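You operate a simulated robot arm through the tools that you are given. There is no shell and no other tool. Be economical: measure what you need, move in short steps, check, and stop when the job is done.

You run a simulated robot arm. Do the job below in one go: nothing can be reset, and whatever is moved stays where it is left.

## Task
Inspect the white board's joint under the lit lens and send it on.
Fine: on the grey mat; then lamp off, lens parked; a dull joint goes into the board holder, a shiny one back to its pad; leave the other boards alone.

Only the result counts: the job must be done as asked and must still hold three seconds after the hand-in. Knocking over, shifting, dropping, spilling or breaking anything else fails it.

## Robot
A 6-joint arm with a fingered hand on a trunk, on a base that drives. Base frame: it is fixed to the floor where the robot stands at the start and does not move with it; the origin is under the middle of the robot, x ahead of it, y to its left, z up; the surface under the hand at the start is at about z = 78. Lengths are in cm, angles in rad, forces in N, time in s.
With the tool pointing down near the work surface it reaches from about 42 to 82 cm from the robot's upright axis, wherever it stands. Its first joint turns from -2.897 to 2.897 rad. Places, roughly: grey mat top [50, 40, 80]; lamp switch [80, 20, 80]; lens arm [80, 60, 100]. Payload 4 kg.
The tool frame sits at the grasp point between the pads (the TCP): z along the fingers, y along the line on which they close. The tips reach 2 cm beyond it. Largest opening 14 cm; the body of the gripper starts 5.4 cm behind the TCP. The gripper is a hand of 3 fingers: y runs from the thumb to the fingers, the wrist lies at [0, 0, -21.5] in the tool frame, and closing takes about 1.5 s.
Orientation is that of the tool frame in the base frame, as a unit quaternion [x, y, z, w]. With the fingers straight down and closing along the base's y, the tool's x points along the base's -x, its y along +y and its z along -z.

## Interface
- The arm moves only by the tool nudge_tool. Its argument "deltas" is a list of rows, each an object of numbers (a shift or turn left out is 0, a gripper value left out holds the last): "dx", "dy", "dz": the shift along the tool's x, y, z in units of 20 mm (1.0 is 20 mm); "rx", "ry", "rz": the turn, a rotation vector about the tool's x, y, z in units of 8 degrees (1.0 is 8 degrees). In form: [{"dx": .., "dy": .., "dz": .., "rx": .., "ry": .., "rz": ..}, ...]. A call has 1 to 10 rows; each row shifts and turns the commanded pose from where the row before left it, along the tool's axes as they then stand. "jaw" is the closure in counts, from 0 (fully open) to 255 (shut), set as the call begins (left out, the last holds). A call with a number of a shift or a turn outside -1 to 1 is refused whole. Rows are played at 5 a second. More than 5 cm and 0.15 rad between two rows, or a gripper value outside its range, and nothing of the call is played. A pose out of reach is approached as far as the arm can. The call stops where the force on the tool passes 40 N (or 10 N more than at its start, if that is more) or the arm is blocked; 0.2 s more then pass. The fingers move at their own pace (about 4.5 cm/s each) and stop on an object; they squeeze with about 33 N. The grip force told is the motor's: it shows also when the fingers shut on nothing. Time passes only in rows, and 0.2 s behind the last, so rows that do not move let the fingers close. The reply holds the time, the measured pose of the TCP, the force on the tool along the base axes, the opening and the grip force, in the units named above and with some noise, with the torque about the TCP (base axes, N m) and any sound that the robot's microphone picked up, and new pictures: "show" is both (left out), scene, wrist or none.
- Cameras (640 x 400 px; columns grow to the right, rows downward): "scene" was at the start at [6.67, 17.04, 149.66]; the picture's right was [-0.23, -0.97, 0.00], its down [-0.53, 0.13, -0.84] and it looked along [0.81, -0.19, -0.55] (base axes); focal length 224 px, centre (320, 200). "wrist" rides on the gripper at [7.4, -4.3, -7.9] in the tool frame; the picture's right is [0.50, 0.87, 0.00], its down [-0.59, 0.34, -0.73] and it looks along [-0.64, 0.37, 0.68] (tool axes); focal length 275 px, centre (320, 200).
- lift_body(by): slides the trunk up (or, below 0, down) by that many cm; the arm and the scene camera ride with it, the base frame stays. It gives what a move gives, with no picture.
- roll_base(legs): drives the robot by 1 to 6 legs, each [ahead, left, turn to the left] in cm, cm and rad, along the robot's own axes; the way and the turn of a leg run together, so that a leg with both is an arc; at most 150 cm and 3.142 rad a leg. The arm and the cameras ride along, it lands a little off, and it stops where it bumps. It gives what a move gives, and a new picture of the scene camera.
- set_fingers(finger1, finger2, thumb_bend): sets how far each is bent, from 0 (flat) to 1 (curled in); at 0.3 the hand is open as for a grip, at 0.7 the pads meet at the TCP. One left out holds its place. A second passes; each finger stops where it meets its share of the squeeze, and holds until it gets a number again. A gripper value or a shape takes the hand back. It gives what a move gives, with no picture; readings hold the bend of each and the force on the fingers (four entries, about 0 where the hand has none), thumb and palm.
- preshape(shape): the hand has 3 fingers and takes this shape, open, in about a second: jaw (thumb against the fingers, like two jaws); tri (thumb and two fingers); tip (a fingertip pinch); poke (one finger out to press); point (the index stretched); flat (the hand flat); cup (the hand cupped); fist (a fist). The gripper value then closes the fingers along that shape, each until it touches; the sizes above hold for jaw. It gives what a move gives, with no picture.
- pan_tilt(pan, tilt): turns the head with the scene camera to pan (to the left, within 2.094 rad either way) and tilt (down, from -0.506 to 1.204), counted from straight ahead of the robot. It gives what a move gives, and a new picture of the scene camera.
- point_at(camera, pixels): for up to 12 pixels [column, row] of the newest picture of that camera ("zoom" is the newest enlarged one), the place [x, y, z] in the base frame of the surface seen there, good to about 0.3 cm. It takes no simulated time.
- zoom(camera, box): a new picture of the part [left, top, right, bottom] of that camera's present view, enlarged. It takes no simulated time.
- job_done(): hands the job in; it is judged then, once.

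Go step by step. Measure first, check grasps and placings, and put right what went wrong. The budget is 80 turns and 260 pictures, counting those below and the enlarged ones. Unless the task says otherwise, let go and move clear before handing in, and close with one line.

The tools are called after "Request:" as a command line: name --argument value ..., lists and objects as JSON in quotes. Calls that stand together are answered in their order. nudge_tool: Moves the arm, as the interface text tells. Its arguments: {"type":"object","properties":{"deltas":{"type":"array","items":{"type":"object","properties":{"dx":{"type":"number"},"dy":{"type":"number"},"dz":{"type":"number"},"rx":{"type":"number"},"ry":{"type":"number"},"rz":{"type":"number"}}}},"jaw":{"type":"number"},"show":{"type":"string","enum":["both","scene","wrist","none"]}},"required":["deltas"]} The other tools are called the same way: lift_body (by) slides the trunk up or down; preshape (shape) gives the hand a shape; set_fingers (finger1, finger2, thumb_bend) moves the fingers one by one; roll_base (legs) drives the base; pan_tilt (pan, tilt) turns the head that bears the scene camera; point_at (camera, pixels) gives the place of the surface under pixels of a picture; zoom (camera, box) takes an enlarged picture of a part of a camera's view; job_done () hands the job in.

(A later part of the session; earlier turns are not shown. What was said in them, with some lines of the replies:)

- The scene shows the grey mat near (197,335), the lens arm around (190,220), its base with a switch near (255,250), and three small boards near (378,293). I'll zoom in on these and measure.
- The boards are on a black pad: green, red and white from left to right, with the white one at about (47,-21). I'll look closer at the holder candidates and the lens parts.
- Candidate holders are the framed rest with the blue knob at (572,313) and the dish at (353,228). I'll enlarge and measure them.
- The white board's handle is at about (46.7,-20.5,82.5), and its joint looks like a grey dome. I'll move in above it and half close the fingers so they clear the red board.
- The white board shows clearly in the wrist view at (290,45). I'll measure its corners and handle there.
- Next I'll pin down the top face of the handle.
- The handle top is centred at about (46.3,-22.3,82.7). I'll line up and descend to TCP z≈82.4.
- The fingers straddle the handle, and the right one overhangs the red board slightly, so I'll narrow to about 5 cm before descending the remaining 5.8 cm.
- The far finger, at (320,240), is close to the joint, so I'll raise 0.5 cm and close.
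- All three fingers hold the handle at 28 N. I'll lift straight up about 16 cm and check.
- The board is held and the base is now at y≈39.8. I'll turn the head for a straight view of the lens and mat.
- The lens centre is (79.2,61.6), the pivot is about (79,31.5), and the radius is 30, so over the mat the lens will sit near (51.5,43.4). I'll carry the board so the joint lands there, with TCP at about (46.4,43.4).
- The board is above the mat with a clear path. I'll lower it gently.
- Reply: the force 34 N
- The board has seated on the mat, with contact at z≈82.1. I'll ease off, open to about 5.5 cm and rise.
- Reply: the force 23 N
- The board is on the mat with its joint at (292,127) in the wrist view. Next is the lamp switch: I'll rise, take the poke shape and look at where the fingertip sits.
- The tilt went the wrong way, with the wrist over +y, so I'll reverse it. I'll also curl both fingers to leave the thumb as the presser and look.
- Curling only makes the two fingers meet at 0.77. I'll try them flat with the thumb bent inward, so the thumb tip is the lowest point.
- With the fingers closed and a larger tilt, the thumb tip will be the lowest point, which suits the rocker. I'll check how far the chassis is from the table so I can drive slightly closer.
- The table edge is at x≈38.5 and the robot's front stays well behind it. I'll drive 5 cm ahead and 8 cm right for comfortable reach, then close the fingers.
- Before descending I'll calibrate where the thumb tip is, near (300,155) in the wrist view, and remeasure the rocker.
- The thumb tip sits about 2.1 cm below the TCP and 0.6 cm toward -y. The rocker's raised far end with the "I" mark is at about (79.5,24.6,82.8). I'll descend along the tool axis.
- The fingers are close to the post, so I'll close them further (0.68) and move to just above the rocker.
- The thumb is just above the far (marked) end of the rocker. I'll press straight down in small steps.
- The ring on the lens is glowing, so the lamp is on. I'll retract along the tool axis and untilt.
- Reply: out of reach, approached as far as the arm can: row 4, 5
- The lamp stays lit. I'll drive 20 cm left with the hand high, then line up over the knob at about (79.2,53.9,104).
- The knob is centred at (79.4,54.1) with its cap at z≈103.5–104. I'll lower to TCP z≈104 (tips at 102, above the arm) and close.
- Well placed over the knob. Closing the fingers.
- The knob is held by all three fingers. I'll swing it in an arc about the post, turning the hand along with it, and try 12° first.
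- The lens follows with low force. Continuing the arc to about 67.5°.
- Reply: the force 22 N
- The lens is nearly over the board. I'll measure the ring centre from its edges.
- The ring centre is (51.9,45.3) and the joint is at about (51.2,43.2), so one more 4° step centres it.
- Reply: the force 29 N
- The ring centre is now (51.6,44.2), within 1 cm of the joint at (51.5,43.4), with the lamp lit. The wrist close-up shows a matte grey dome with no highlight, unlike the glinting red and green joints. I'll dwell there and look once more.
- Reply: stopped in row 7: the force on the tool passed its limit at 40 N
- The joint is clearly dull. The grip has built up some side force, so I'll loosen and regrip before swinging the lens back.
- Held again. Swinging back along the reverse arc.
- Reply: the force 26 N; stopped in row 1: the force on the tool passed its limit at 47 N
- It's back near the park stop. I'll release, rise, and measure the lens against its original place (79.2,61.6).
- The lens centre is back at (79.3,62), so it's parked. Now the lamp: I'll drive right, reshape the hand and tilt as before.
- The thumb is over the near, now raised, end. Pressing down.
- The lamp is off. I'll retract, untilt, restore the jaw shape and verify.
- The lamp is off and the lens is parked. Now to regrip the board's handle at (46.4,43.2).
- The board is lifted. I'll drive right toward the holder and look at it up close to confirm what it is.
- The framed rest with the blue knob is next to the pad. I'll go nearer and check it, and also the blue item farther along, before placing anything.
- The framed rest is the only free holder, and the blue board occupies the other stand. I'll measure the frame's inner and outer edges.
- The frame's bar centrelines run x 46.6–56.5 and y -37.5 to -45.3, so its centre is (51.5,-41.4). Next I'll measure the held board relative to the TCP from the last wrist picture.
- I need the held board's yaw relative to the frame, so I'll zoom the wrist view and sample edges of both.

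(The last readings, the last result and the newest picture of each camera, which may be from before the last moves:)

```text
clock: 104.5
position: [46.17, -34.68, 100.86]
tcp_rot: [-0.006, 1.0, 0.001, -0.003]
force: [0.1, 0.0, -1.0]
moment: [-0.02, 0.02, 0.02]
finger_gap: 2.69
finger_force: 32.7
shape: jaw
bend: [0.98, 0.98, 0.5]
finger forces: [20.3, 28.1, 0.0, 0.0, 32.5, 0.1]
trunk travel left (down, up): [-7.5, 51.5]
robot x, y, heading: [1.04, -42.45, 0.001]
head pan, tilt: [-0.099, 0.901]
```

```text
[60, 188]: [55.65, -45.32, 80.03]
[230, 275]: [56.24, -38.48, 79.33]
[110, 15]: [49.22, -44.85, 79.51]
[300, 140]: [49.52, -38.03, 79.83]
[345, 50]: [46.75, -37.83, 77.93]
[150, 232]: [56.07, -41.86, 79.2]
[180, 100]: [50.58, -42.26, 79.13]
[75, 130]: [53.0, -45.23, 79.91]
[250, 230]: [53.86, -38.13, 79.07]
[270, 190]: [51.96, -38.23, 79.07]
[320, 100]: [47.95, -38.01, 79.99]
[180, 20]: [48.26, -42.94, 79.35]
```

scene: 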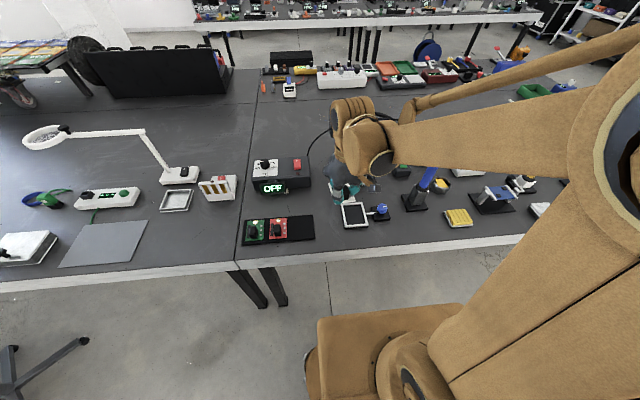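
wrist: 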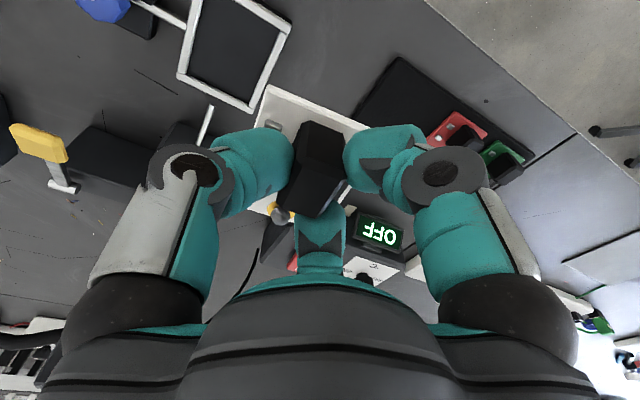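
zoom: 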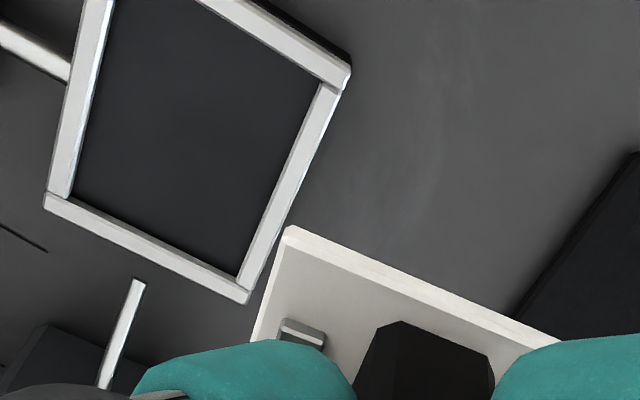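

The board is yawed about +8° in the hand, with its centre about 1.9 cm ahead of and 0.65 cm to the -y side of the TCP. It measures about 8.2×5.6, which fits the frame's 8.9×6.7 opening. I'll translate to TCP (49.65,-40.7), turn 9° clockwise and check.

Request:
nudge_tool --deltas '[{"dx": -0.58, "dy": -1}, {"dx": -0.58, "dy": -1}, {"dx": -0.58, "dy": -1}, {"rz": 1}, {"rz": 0.1}, {"dz": 1}, {"dz": 1}, {"dz": 1}, {"dz": 1}]' --show "both"

Request:
zoom --camera "wrist" --box '[160, 0, 480, 200]'

Request:
zoom --camera "scene" --box '[310, 150, 438, 240]'

```text
clock: 106.5
position: [49.44, -40.5, 92.86]
tcp_rot: [0.072, 0.997, 0.001, -0.004]
force: [0.0, -0.3, -0.9]
moment: [-0.02, 0.0, -0.01]
finger_gap: 2.68
finger_force: 32.9
shape: jaw
bend: [0.98, 0.98, 0.5]
finger forces: [19.9, 28.1, 0.0, 0.1, 33.2, 0.1]
trunk travel left (down, up): [-7.5, 51.5]
robot x, y, heading: [0.99, -42.56, 0.001]
head pan, tilt: [-0.099, 0.901]
```

scene: 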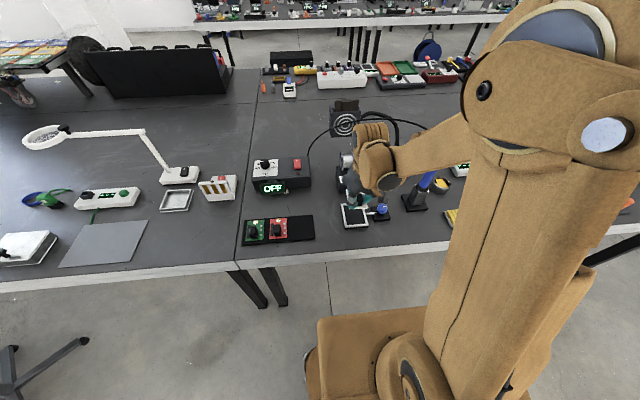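
wrist: 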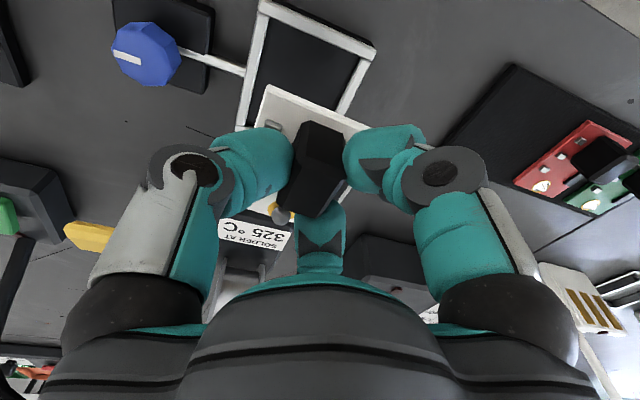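

```text
2.00 times, centred on (320, 100) of wrist
```

zoom: 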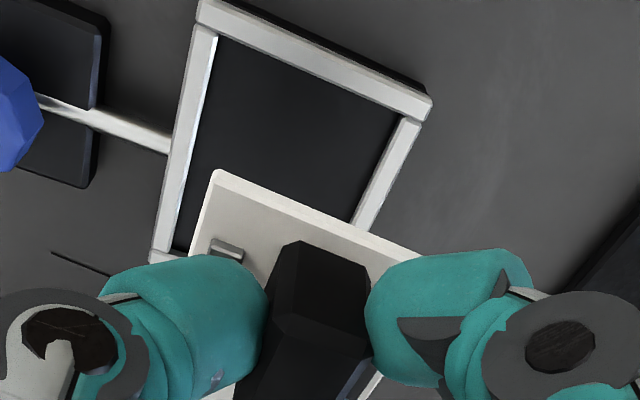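

```text
4.44 times, centred on (374, 195) of scene
```

zoom: 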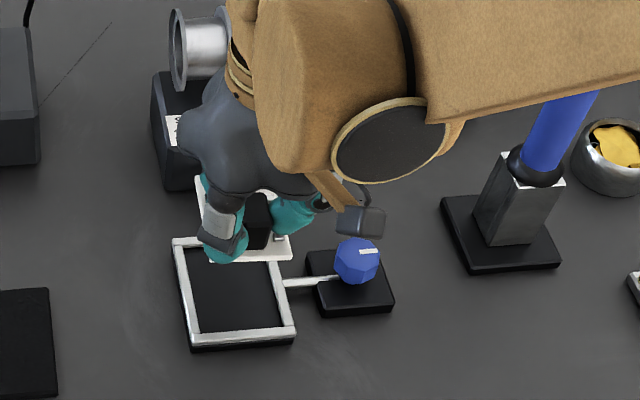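

Request:
point_at --camera "wrist" --pixels '[[270, 90], [290, 98], [320, 112], [350, 125], [263, 102], [258, 118]]'

Request:
point_at --camera "wrist" --pixels '[[263, 8], [370, 55], [258, 35], [243, 110], [352, 90], [320, 32], [262, 50], [340, 103]]'

```text
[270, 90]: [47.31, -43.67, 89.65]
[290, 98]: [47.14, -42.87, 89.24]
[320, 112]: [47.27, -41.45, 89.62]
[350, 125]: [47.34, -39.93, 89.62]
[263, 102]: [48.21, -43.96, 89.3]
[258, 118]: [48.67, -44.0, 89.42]
```

```text
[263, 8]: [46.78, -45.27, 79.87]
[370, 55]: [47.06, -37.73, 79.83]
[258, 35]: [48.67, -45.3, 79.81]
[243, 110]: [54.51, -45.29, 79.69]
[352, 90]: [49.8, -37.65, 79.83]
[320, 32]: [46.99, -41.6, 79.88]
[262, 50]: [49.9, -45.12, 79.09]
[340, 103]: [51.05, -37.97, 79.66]
```

The yaw is now aligned. A shift of (+0.4,-0.25) cm centres the board, then I'll lower to just above the frame and recheck.

Request:
nudge_tool --deltas '[{"dx": -0.216, "dy": -0.095}, {"dz": 1}, {"dz": 1}, {"dz": 1}, {"dz": 0.7}]' --show "wrist"

Request:
zoom --camera "wrist" --box '[200, 30, 440, 180]'

Request:
zoom --camera "scene" --box '[326, 180, 406, 235]'

Request:
point_at --camera "wrist" --pixels '[[270, 90], [290, 98], [320, 112], [350, 125], [263, 102], [258, 118]]'

```text
clock: 107.7
position: [49.82, -40.96, 85.37]
tcp_rot: [0.072, 0.997, 0.0, -0.004]
force: [0.2, -0.4, -0.3]
moment: [-0.01, 0.0, -0.02]
finger_gap: 2.66
finger_force: 33.3
shape: jaw
bend: [0.98, 0.98, 0.5]
finger forces: [19.7, 27.9, 0.0, 0.1, 33.1, 0.0]
trunk travel left (down, up): [-7.5, 51.5]
robot x, y, heading: [1.03, -42.58, 0.002]
head pan, tilt: [-0.099, 0.901]
```

wrist: 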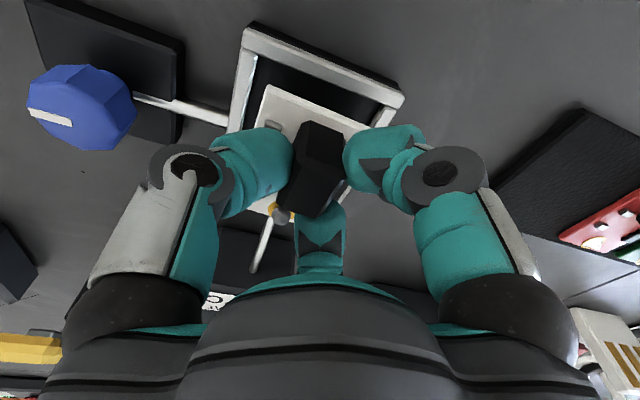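

```text
2.67 times, centred on (320, 105) of wrist
```

zoom: 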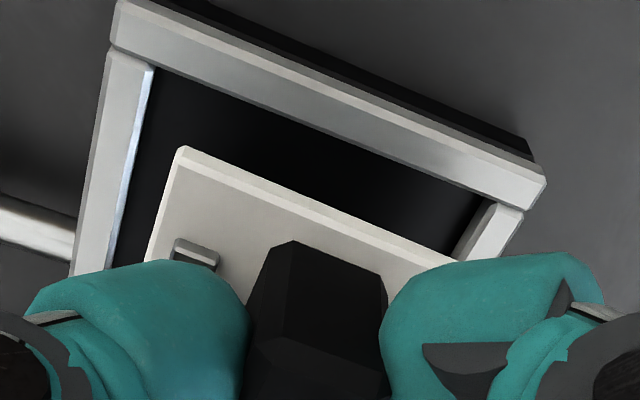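

```text
7.27 times, centred on (366, 208) of scene
```

zoom: 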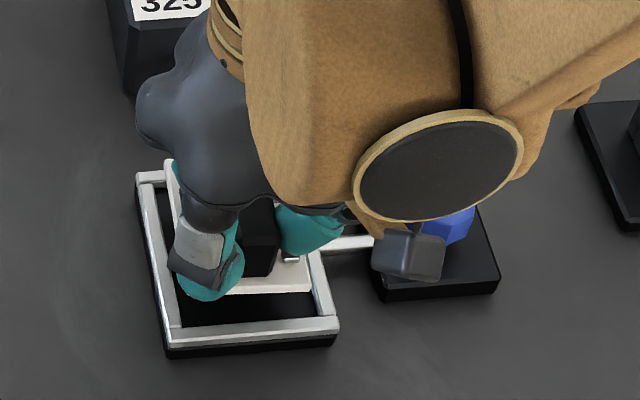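

```text
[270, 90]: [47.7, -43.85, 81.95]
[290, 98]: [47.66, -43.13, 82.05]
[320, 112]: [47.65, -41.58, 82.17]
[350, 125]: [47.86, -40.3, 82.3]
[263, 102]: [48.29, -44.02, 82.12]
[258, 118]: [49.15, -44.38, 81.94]
```

Request:
zoom --camera "wrist" --box '[200, 0, 440, 150]'

Request:
point_at --camera "zoom" --pixels '[[220, 168], [300, 203], [400, 243], [480, 273], [146, 180], [138, 230], [125, 290], [465, 320], [480, 298], [500, 300], [230, 140], [100, 250]]'

```text
2.67 times, centred on (320, 75) of wrist
```

zoom: 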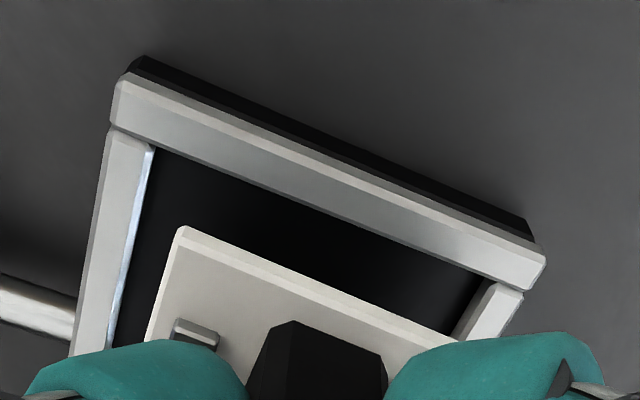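

```text
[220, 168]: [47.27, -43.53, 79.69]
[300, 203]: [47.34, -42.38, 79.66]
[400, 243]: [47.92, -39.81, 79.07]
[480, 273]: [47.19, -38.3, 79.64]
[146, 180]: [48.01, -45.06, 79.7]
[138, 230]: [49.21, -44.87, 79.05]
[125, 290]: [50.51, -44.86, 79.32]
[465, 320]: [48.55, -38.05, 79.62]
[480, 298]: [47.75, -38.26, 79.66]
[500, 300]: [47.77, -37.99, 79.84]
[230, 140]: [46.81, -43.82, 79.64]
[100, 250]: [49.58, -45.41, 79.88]
```

Clearances are about 0.3 cm all round. I'll shift back 0.1 cm and lower in small steps.

Request:
nudge_tool --deltas '[{"dx": 0.05, "dz": 0.3}, {"dz": 0.3}]' --show "none"

Request:
nudge_tool --deltas '[{"dz": 0.15}]' --show "none"

Request:
nudge_tool --deltas '[{"dz": 0.15}]' --show "none"

Request:
nudge_tool --deltas '[{"dz": 0.1}]' --show "wrist"

Request:
zoom --camera "wrist" --box '[200, 30, 440, 180]'

```text
clock: 108.3
position: [49.84, -40.86, 84.16]
tcp_rot: [0.072, 0.997, 0.0, -0.003]
force: [-0.2, -0.8, -0.2]
moment: [-0.01, 0.01, -0.01]
finger_gap: 2.71
finger_force: 32.7
shape: jaw
bend: [0.98, 0.98, 0.5]
finger forces: [19.5, 28.0, 0.0, 0.0, 33.0, 0.0]
trunk travel left (down, up): [-7.5, 51.5]
robot x, y, heading: [0.77, -42.36, 0.001]
head pan, tilt: [-0.099, 0.901]
```

```text
clock: 108.7
position: [49.78, -40.9, 83.86]
tcp_rot: [0.072, 0.997, 0.0, -0.003]
force: [0.4, 0.2, -1.3]
moment: [-0.02, 0.03, 0.0]
finger_gap: 2.63
finger_force: 32.9
shape: jaw
bend: [0.98, 0.98, 0.5]
finger forces: [19.6, 28.0, 0.0, 0.1, 33.1, 0.1]
trunk travel left (down, up): [-7.5, 51.5]
robot x, y, heading: [1.16, -42.89, 0.002]
head pan, tilt: [-0.099, 0.901]
```

```text
clock: 109.1
position: [49.67, -40.84, 83.67]
tcp_rot: [0.072, 0.997, 0.0, -0.003]
force: [0.4, 1.1, 0.5]
moment: [0.0, 0.0, -0.01]
finger_gap: 2.69
finger_force: 32.9
shape: jaw
bend: [0.98, 0.98, 0.5]
finger forces: [19.6, 28.0, 0.1, 0.0, 33.2, 0.1]
trunk travel left (down, up): [-7.5, 51.5]
robot x, y, heading: [1.24, -42.82, 0.004]
head pan, tilt: [-0.099, 0.901]
```

```text
clock: 109.5
position: [49.63, -40.82, 83.44]
tcp_rot: [0.071, 0.997, 0.001, -0.003]
force: [0.6, 0.3, 0.0]
moment: [0.0, 0.01, 0.0]
finger_gap: 2.66
finger_force: 32.7
shape: jaw
bend: [0.98, 0.98, 0.5]
finger forces: [19.6, 28.0, 0.0, 0.0, 33.2, 0.0]
trunk travel left (down, up): [-7.5, 51.5]
robot x, y, heading: [0.9, -42.49, -0.005]
head pan, tilt: [-0.099, 0.901]
```

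wrist: 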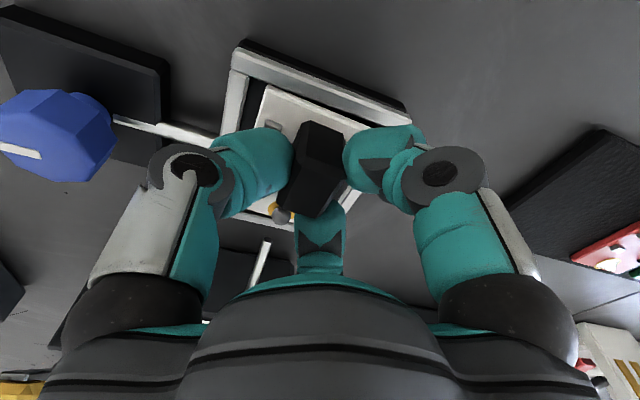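

```text
2.67 times, centred on (320, 105) of wrist
```

zoom: 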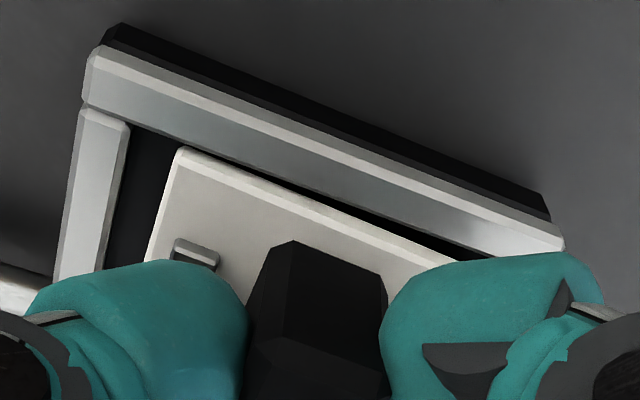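

Request:
nudge_tool --deltas '[{"dz": 0.1}]' --show "none"

Request:
nudge_tool --deltas '[{"dz": 0.1}]' --show "none"

Request:
point_at --camera "zoom" --pixels '[[200, 170], [300, 210], [420, 262], [170, 185], [155, 240], [115, 200], [125, 170], [200, 140]]'

```text
clock: 109.9
position: [49.84, -40.84, 83.34]
tcp_rot: [0.071, 0.997, 0.0, -0.003]
force: [0.3, 0.0, -0.6]
moment: [0.01, 0.03, 0.03]
finger_gap: 2.69
finger_force: 32.5
shape: jaw
bend: [0.98, 0.98, 0.5]
finger forces: [19.5, 28.0, 0.1, 0.0, 33.2, 0.0]
trunk travel left (down, up): [-7.5, 51.5]
robot x, y, heading: [1.18, -42.49, 0.002]
head pan, tilt: [-0.099, 0.901]
```

```text
clock: 110.3
position: [49.8, -40.78, 82.98]
tcp_rot: [0.071, 0.997, 0.0, -0.004]
force: [0.7, 1.8, 5.3]
moment: [-0.11, -0.03, 0.01]
finger_gap: 2.7
finger_force: 33.0
shape: jaw
bend: [0.98, 0.98, 0.5]
finger forces: [20.8, 28.8, 0.0, 0.0, 34.4, 0.1]
trunk travel left (down, up): [-7.5, 51.5]
robot x, y, heading: [0.9, -42.81, 0.003]
head pan, tilt: [-0.099, 0.901]
```

```text
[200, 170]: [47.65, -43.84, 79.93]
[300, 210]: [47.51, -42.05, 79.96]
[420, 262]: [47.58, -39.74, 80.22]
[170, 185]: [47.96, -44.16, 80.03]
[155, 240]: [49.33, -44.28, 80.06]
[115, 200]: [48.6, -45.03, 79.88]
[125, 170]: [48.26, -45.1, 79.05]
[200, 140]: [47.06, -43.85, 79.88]
```

Contact at z≈83.0 matches the frame floor; on the rim it would have been about 83.8. Releasing and rising.

Request:
nudge_tool --deltas '[{}, {}, {}, {}, {}, {"dz": -1}, {"dz": -1}, {"dz": -1}, {"dz": -1}, {"dz": -1}]' --jaw 155 --show "wrist"

Request:
zoom --camera "wrist" --box '[160, 0, 480, 200]'

Request:
zoom --camera "scene" --box '[326, 180, 406, 235]'

```text
clock: 112.5
position: [49.78, -40.98, 93.17]
tcp_rot: [0.071, 0.997, 0.0, -0.004]
force: [0.2, -0.9, -0.1]
moment: [-0.02, -0.02, 0.01]
finger_gap: 5.47
finger_force: 0.1
shape: jaw
bend: [0.39, 0.39, 0.38]
finger forces: [0.0, 0.1, 0.0, 0.0, 0.0, 0.0]
trunk travel left (down, up): [-7.5, 51.5]
robot x, y, heading: [0.95, -42.61, 0.003]
head pan, tilt: [-0.099, 0.901]
```

wrist: 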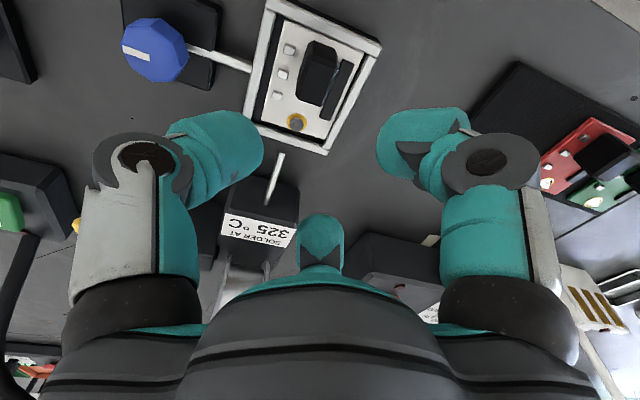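

```text
2.00 times, centred on (320, 100) of wrist
```

zoom: 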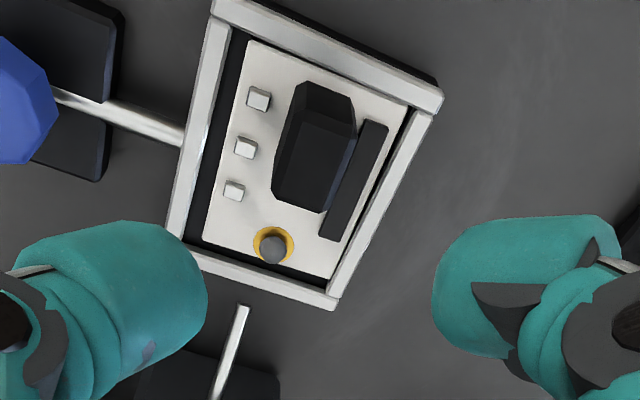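

```text
7.27 times, centred on (366, 208) of scene
```

zoom: 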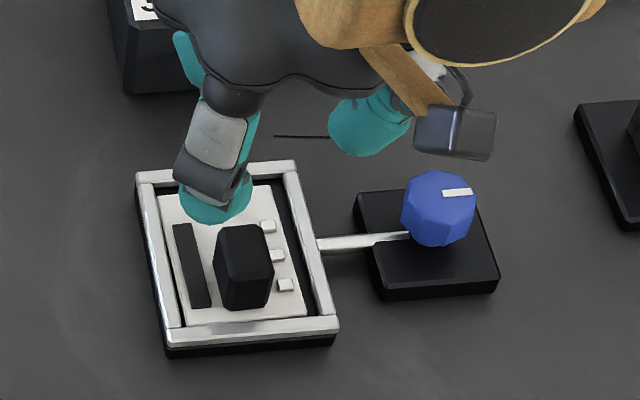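

The board sits inside the frame with its joint up. I'll check that it's level, raise the hand clear, and view the whole scene.

Request:
point_at --camera "zoom" --pixels '[[165, 205], [250, 190], [195, 320], [300, 315], [210, 300], [150, 230], [310, 250]]'

Request:
nudge_tool --deltas '[{"dz": -1}, {"dz": -1}, {"dz": -1}, {"dz": -1}, {"dz": -1}, {"dz": -1}, {"dz": -1}, {"dz": -1}]' --show "scene"

Request:
pan_tilt --pan 0.5 --tilt 0.6

Request:
zoom --camera "scene" --box '[200, 100, 480, 275]'

```text
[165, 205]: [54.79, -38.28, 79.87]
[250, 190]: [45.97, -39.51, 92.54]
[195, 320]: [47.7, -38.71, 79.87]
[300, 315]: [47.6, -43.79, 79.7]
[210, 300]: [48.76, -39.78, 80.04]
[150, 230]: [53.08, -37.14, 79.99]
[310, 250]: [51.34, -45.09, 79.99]
```

```text
clock: 114.3
position: [49.93, -40.74, 109.2]
tcp_rot: [0.072, 0.997, 0.001, -0.004]
force: [-1.3, -0.4, -0.5]
moment: [0.02, -0.04, -0.01]
finger_gap: 5.49
finger_force: 0.0
shape: jaw
bend: [0.39, 0.39, 0.38]
finger forces: [0.1, 0.0, 0.0, 0.1, 0.0, 0.1]
trunk travel left (down, up): [-7.5, 51.5]
robot x, y, heading: [0.93, -42.8, 0.0]
head pan, tilt: [-0.099, 0.901]
```

scene: 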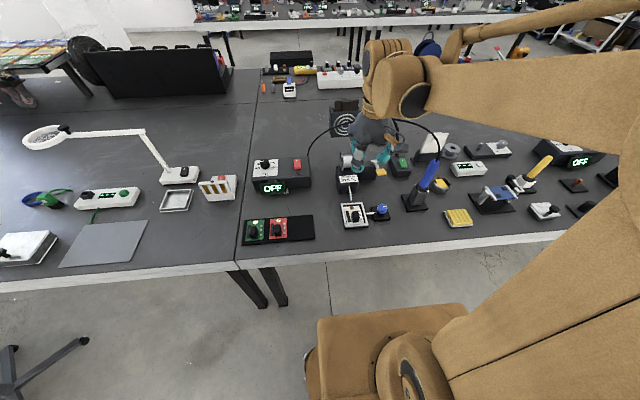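

```text
clock: 115.3
position: [49.97, -40.83, 108.99]
tcp_rot: [0.072, 0.997, 0.0, -0.003]
force: [0.1, 0.5, -0.7]
moment: [0.01, 0.03, -0.02]
finger_gap: 5.46
finger_force: 0.1
shape: jaw
bend: [0.39, 0.39, 0.38]
finger forces: [0.1, 0.0, 0.1, 0.0, 0.0, 0.0]
trunk travel left (down, up): [-7.5, 51.5]
robot x, y, heading: [1.18, -42.4, -0.001]
head pan, tilt: [0.499, 0.6]
```

scene: 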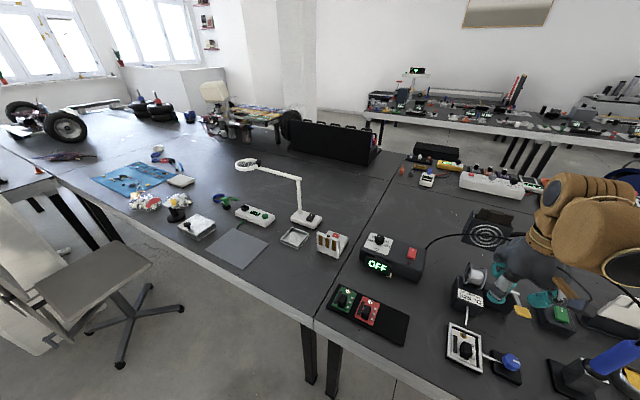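

```text
2.29 times, centred on (340, 188) of scene
```

zoom: 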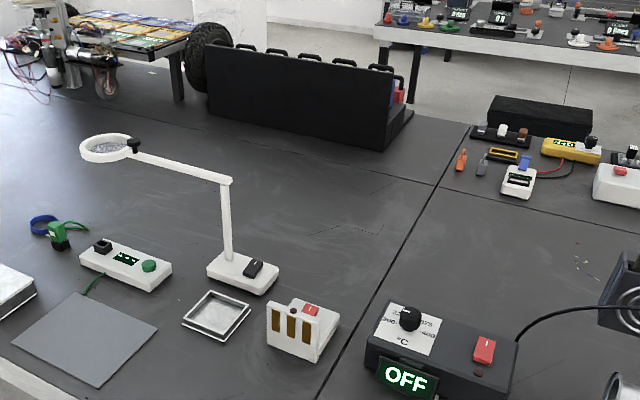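

The board is flat in the holder (about z 79.8 across), the lamp is dark, the lens is back at its park spot, and the other boards are undisturbed. The hand is clear, so I'm handing in.

Request:
job_done

```text
The job is handed in.
```

I inspected the white board's joint on the grey mat under the lit lens and judged it dull, so the board is now in the board holder. The lamp is off, the lens is parked and the other boards were left alone.
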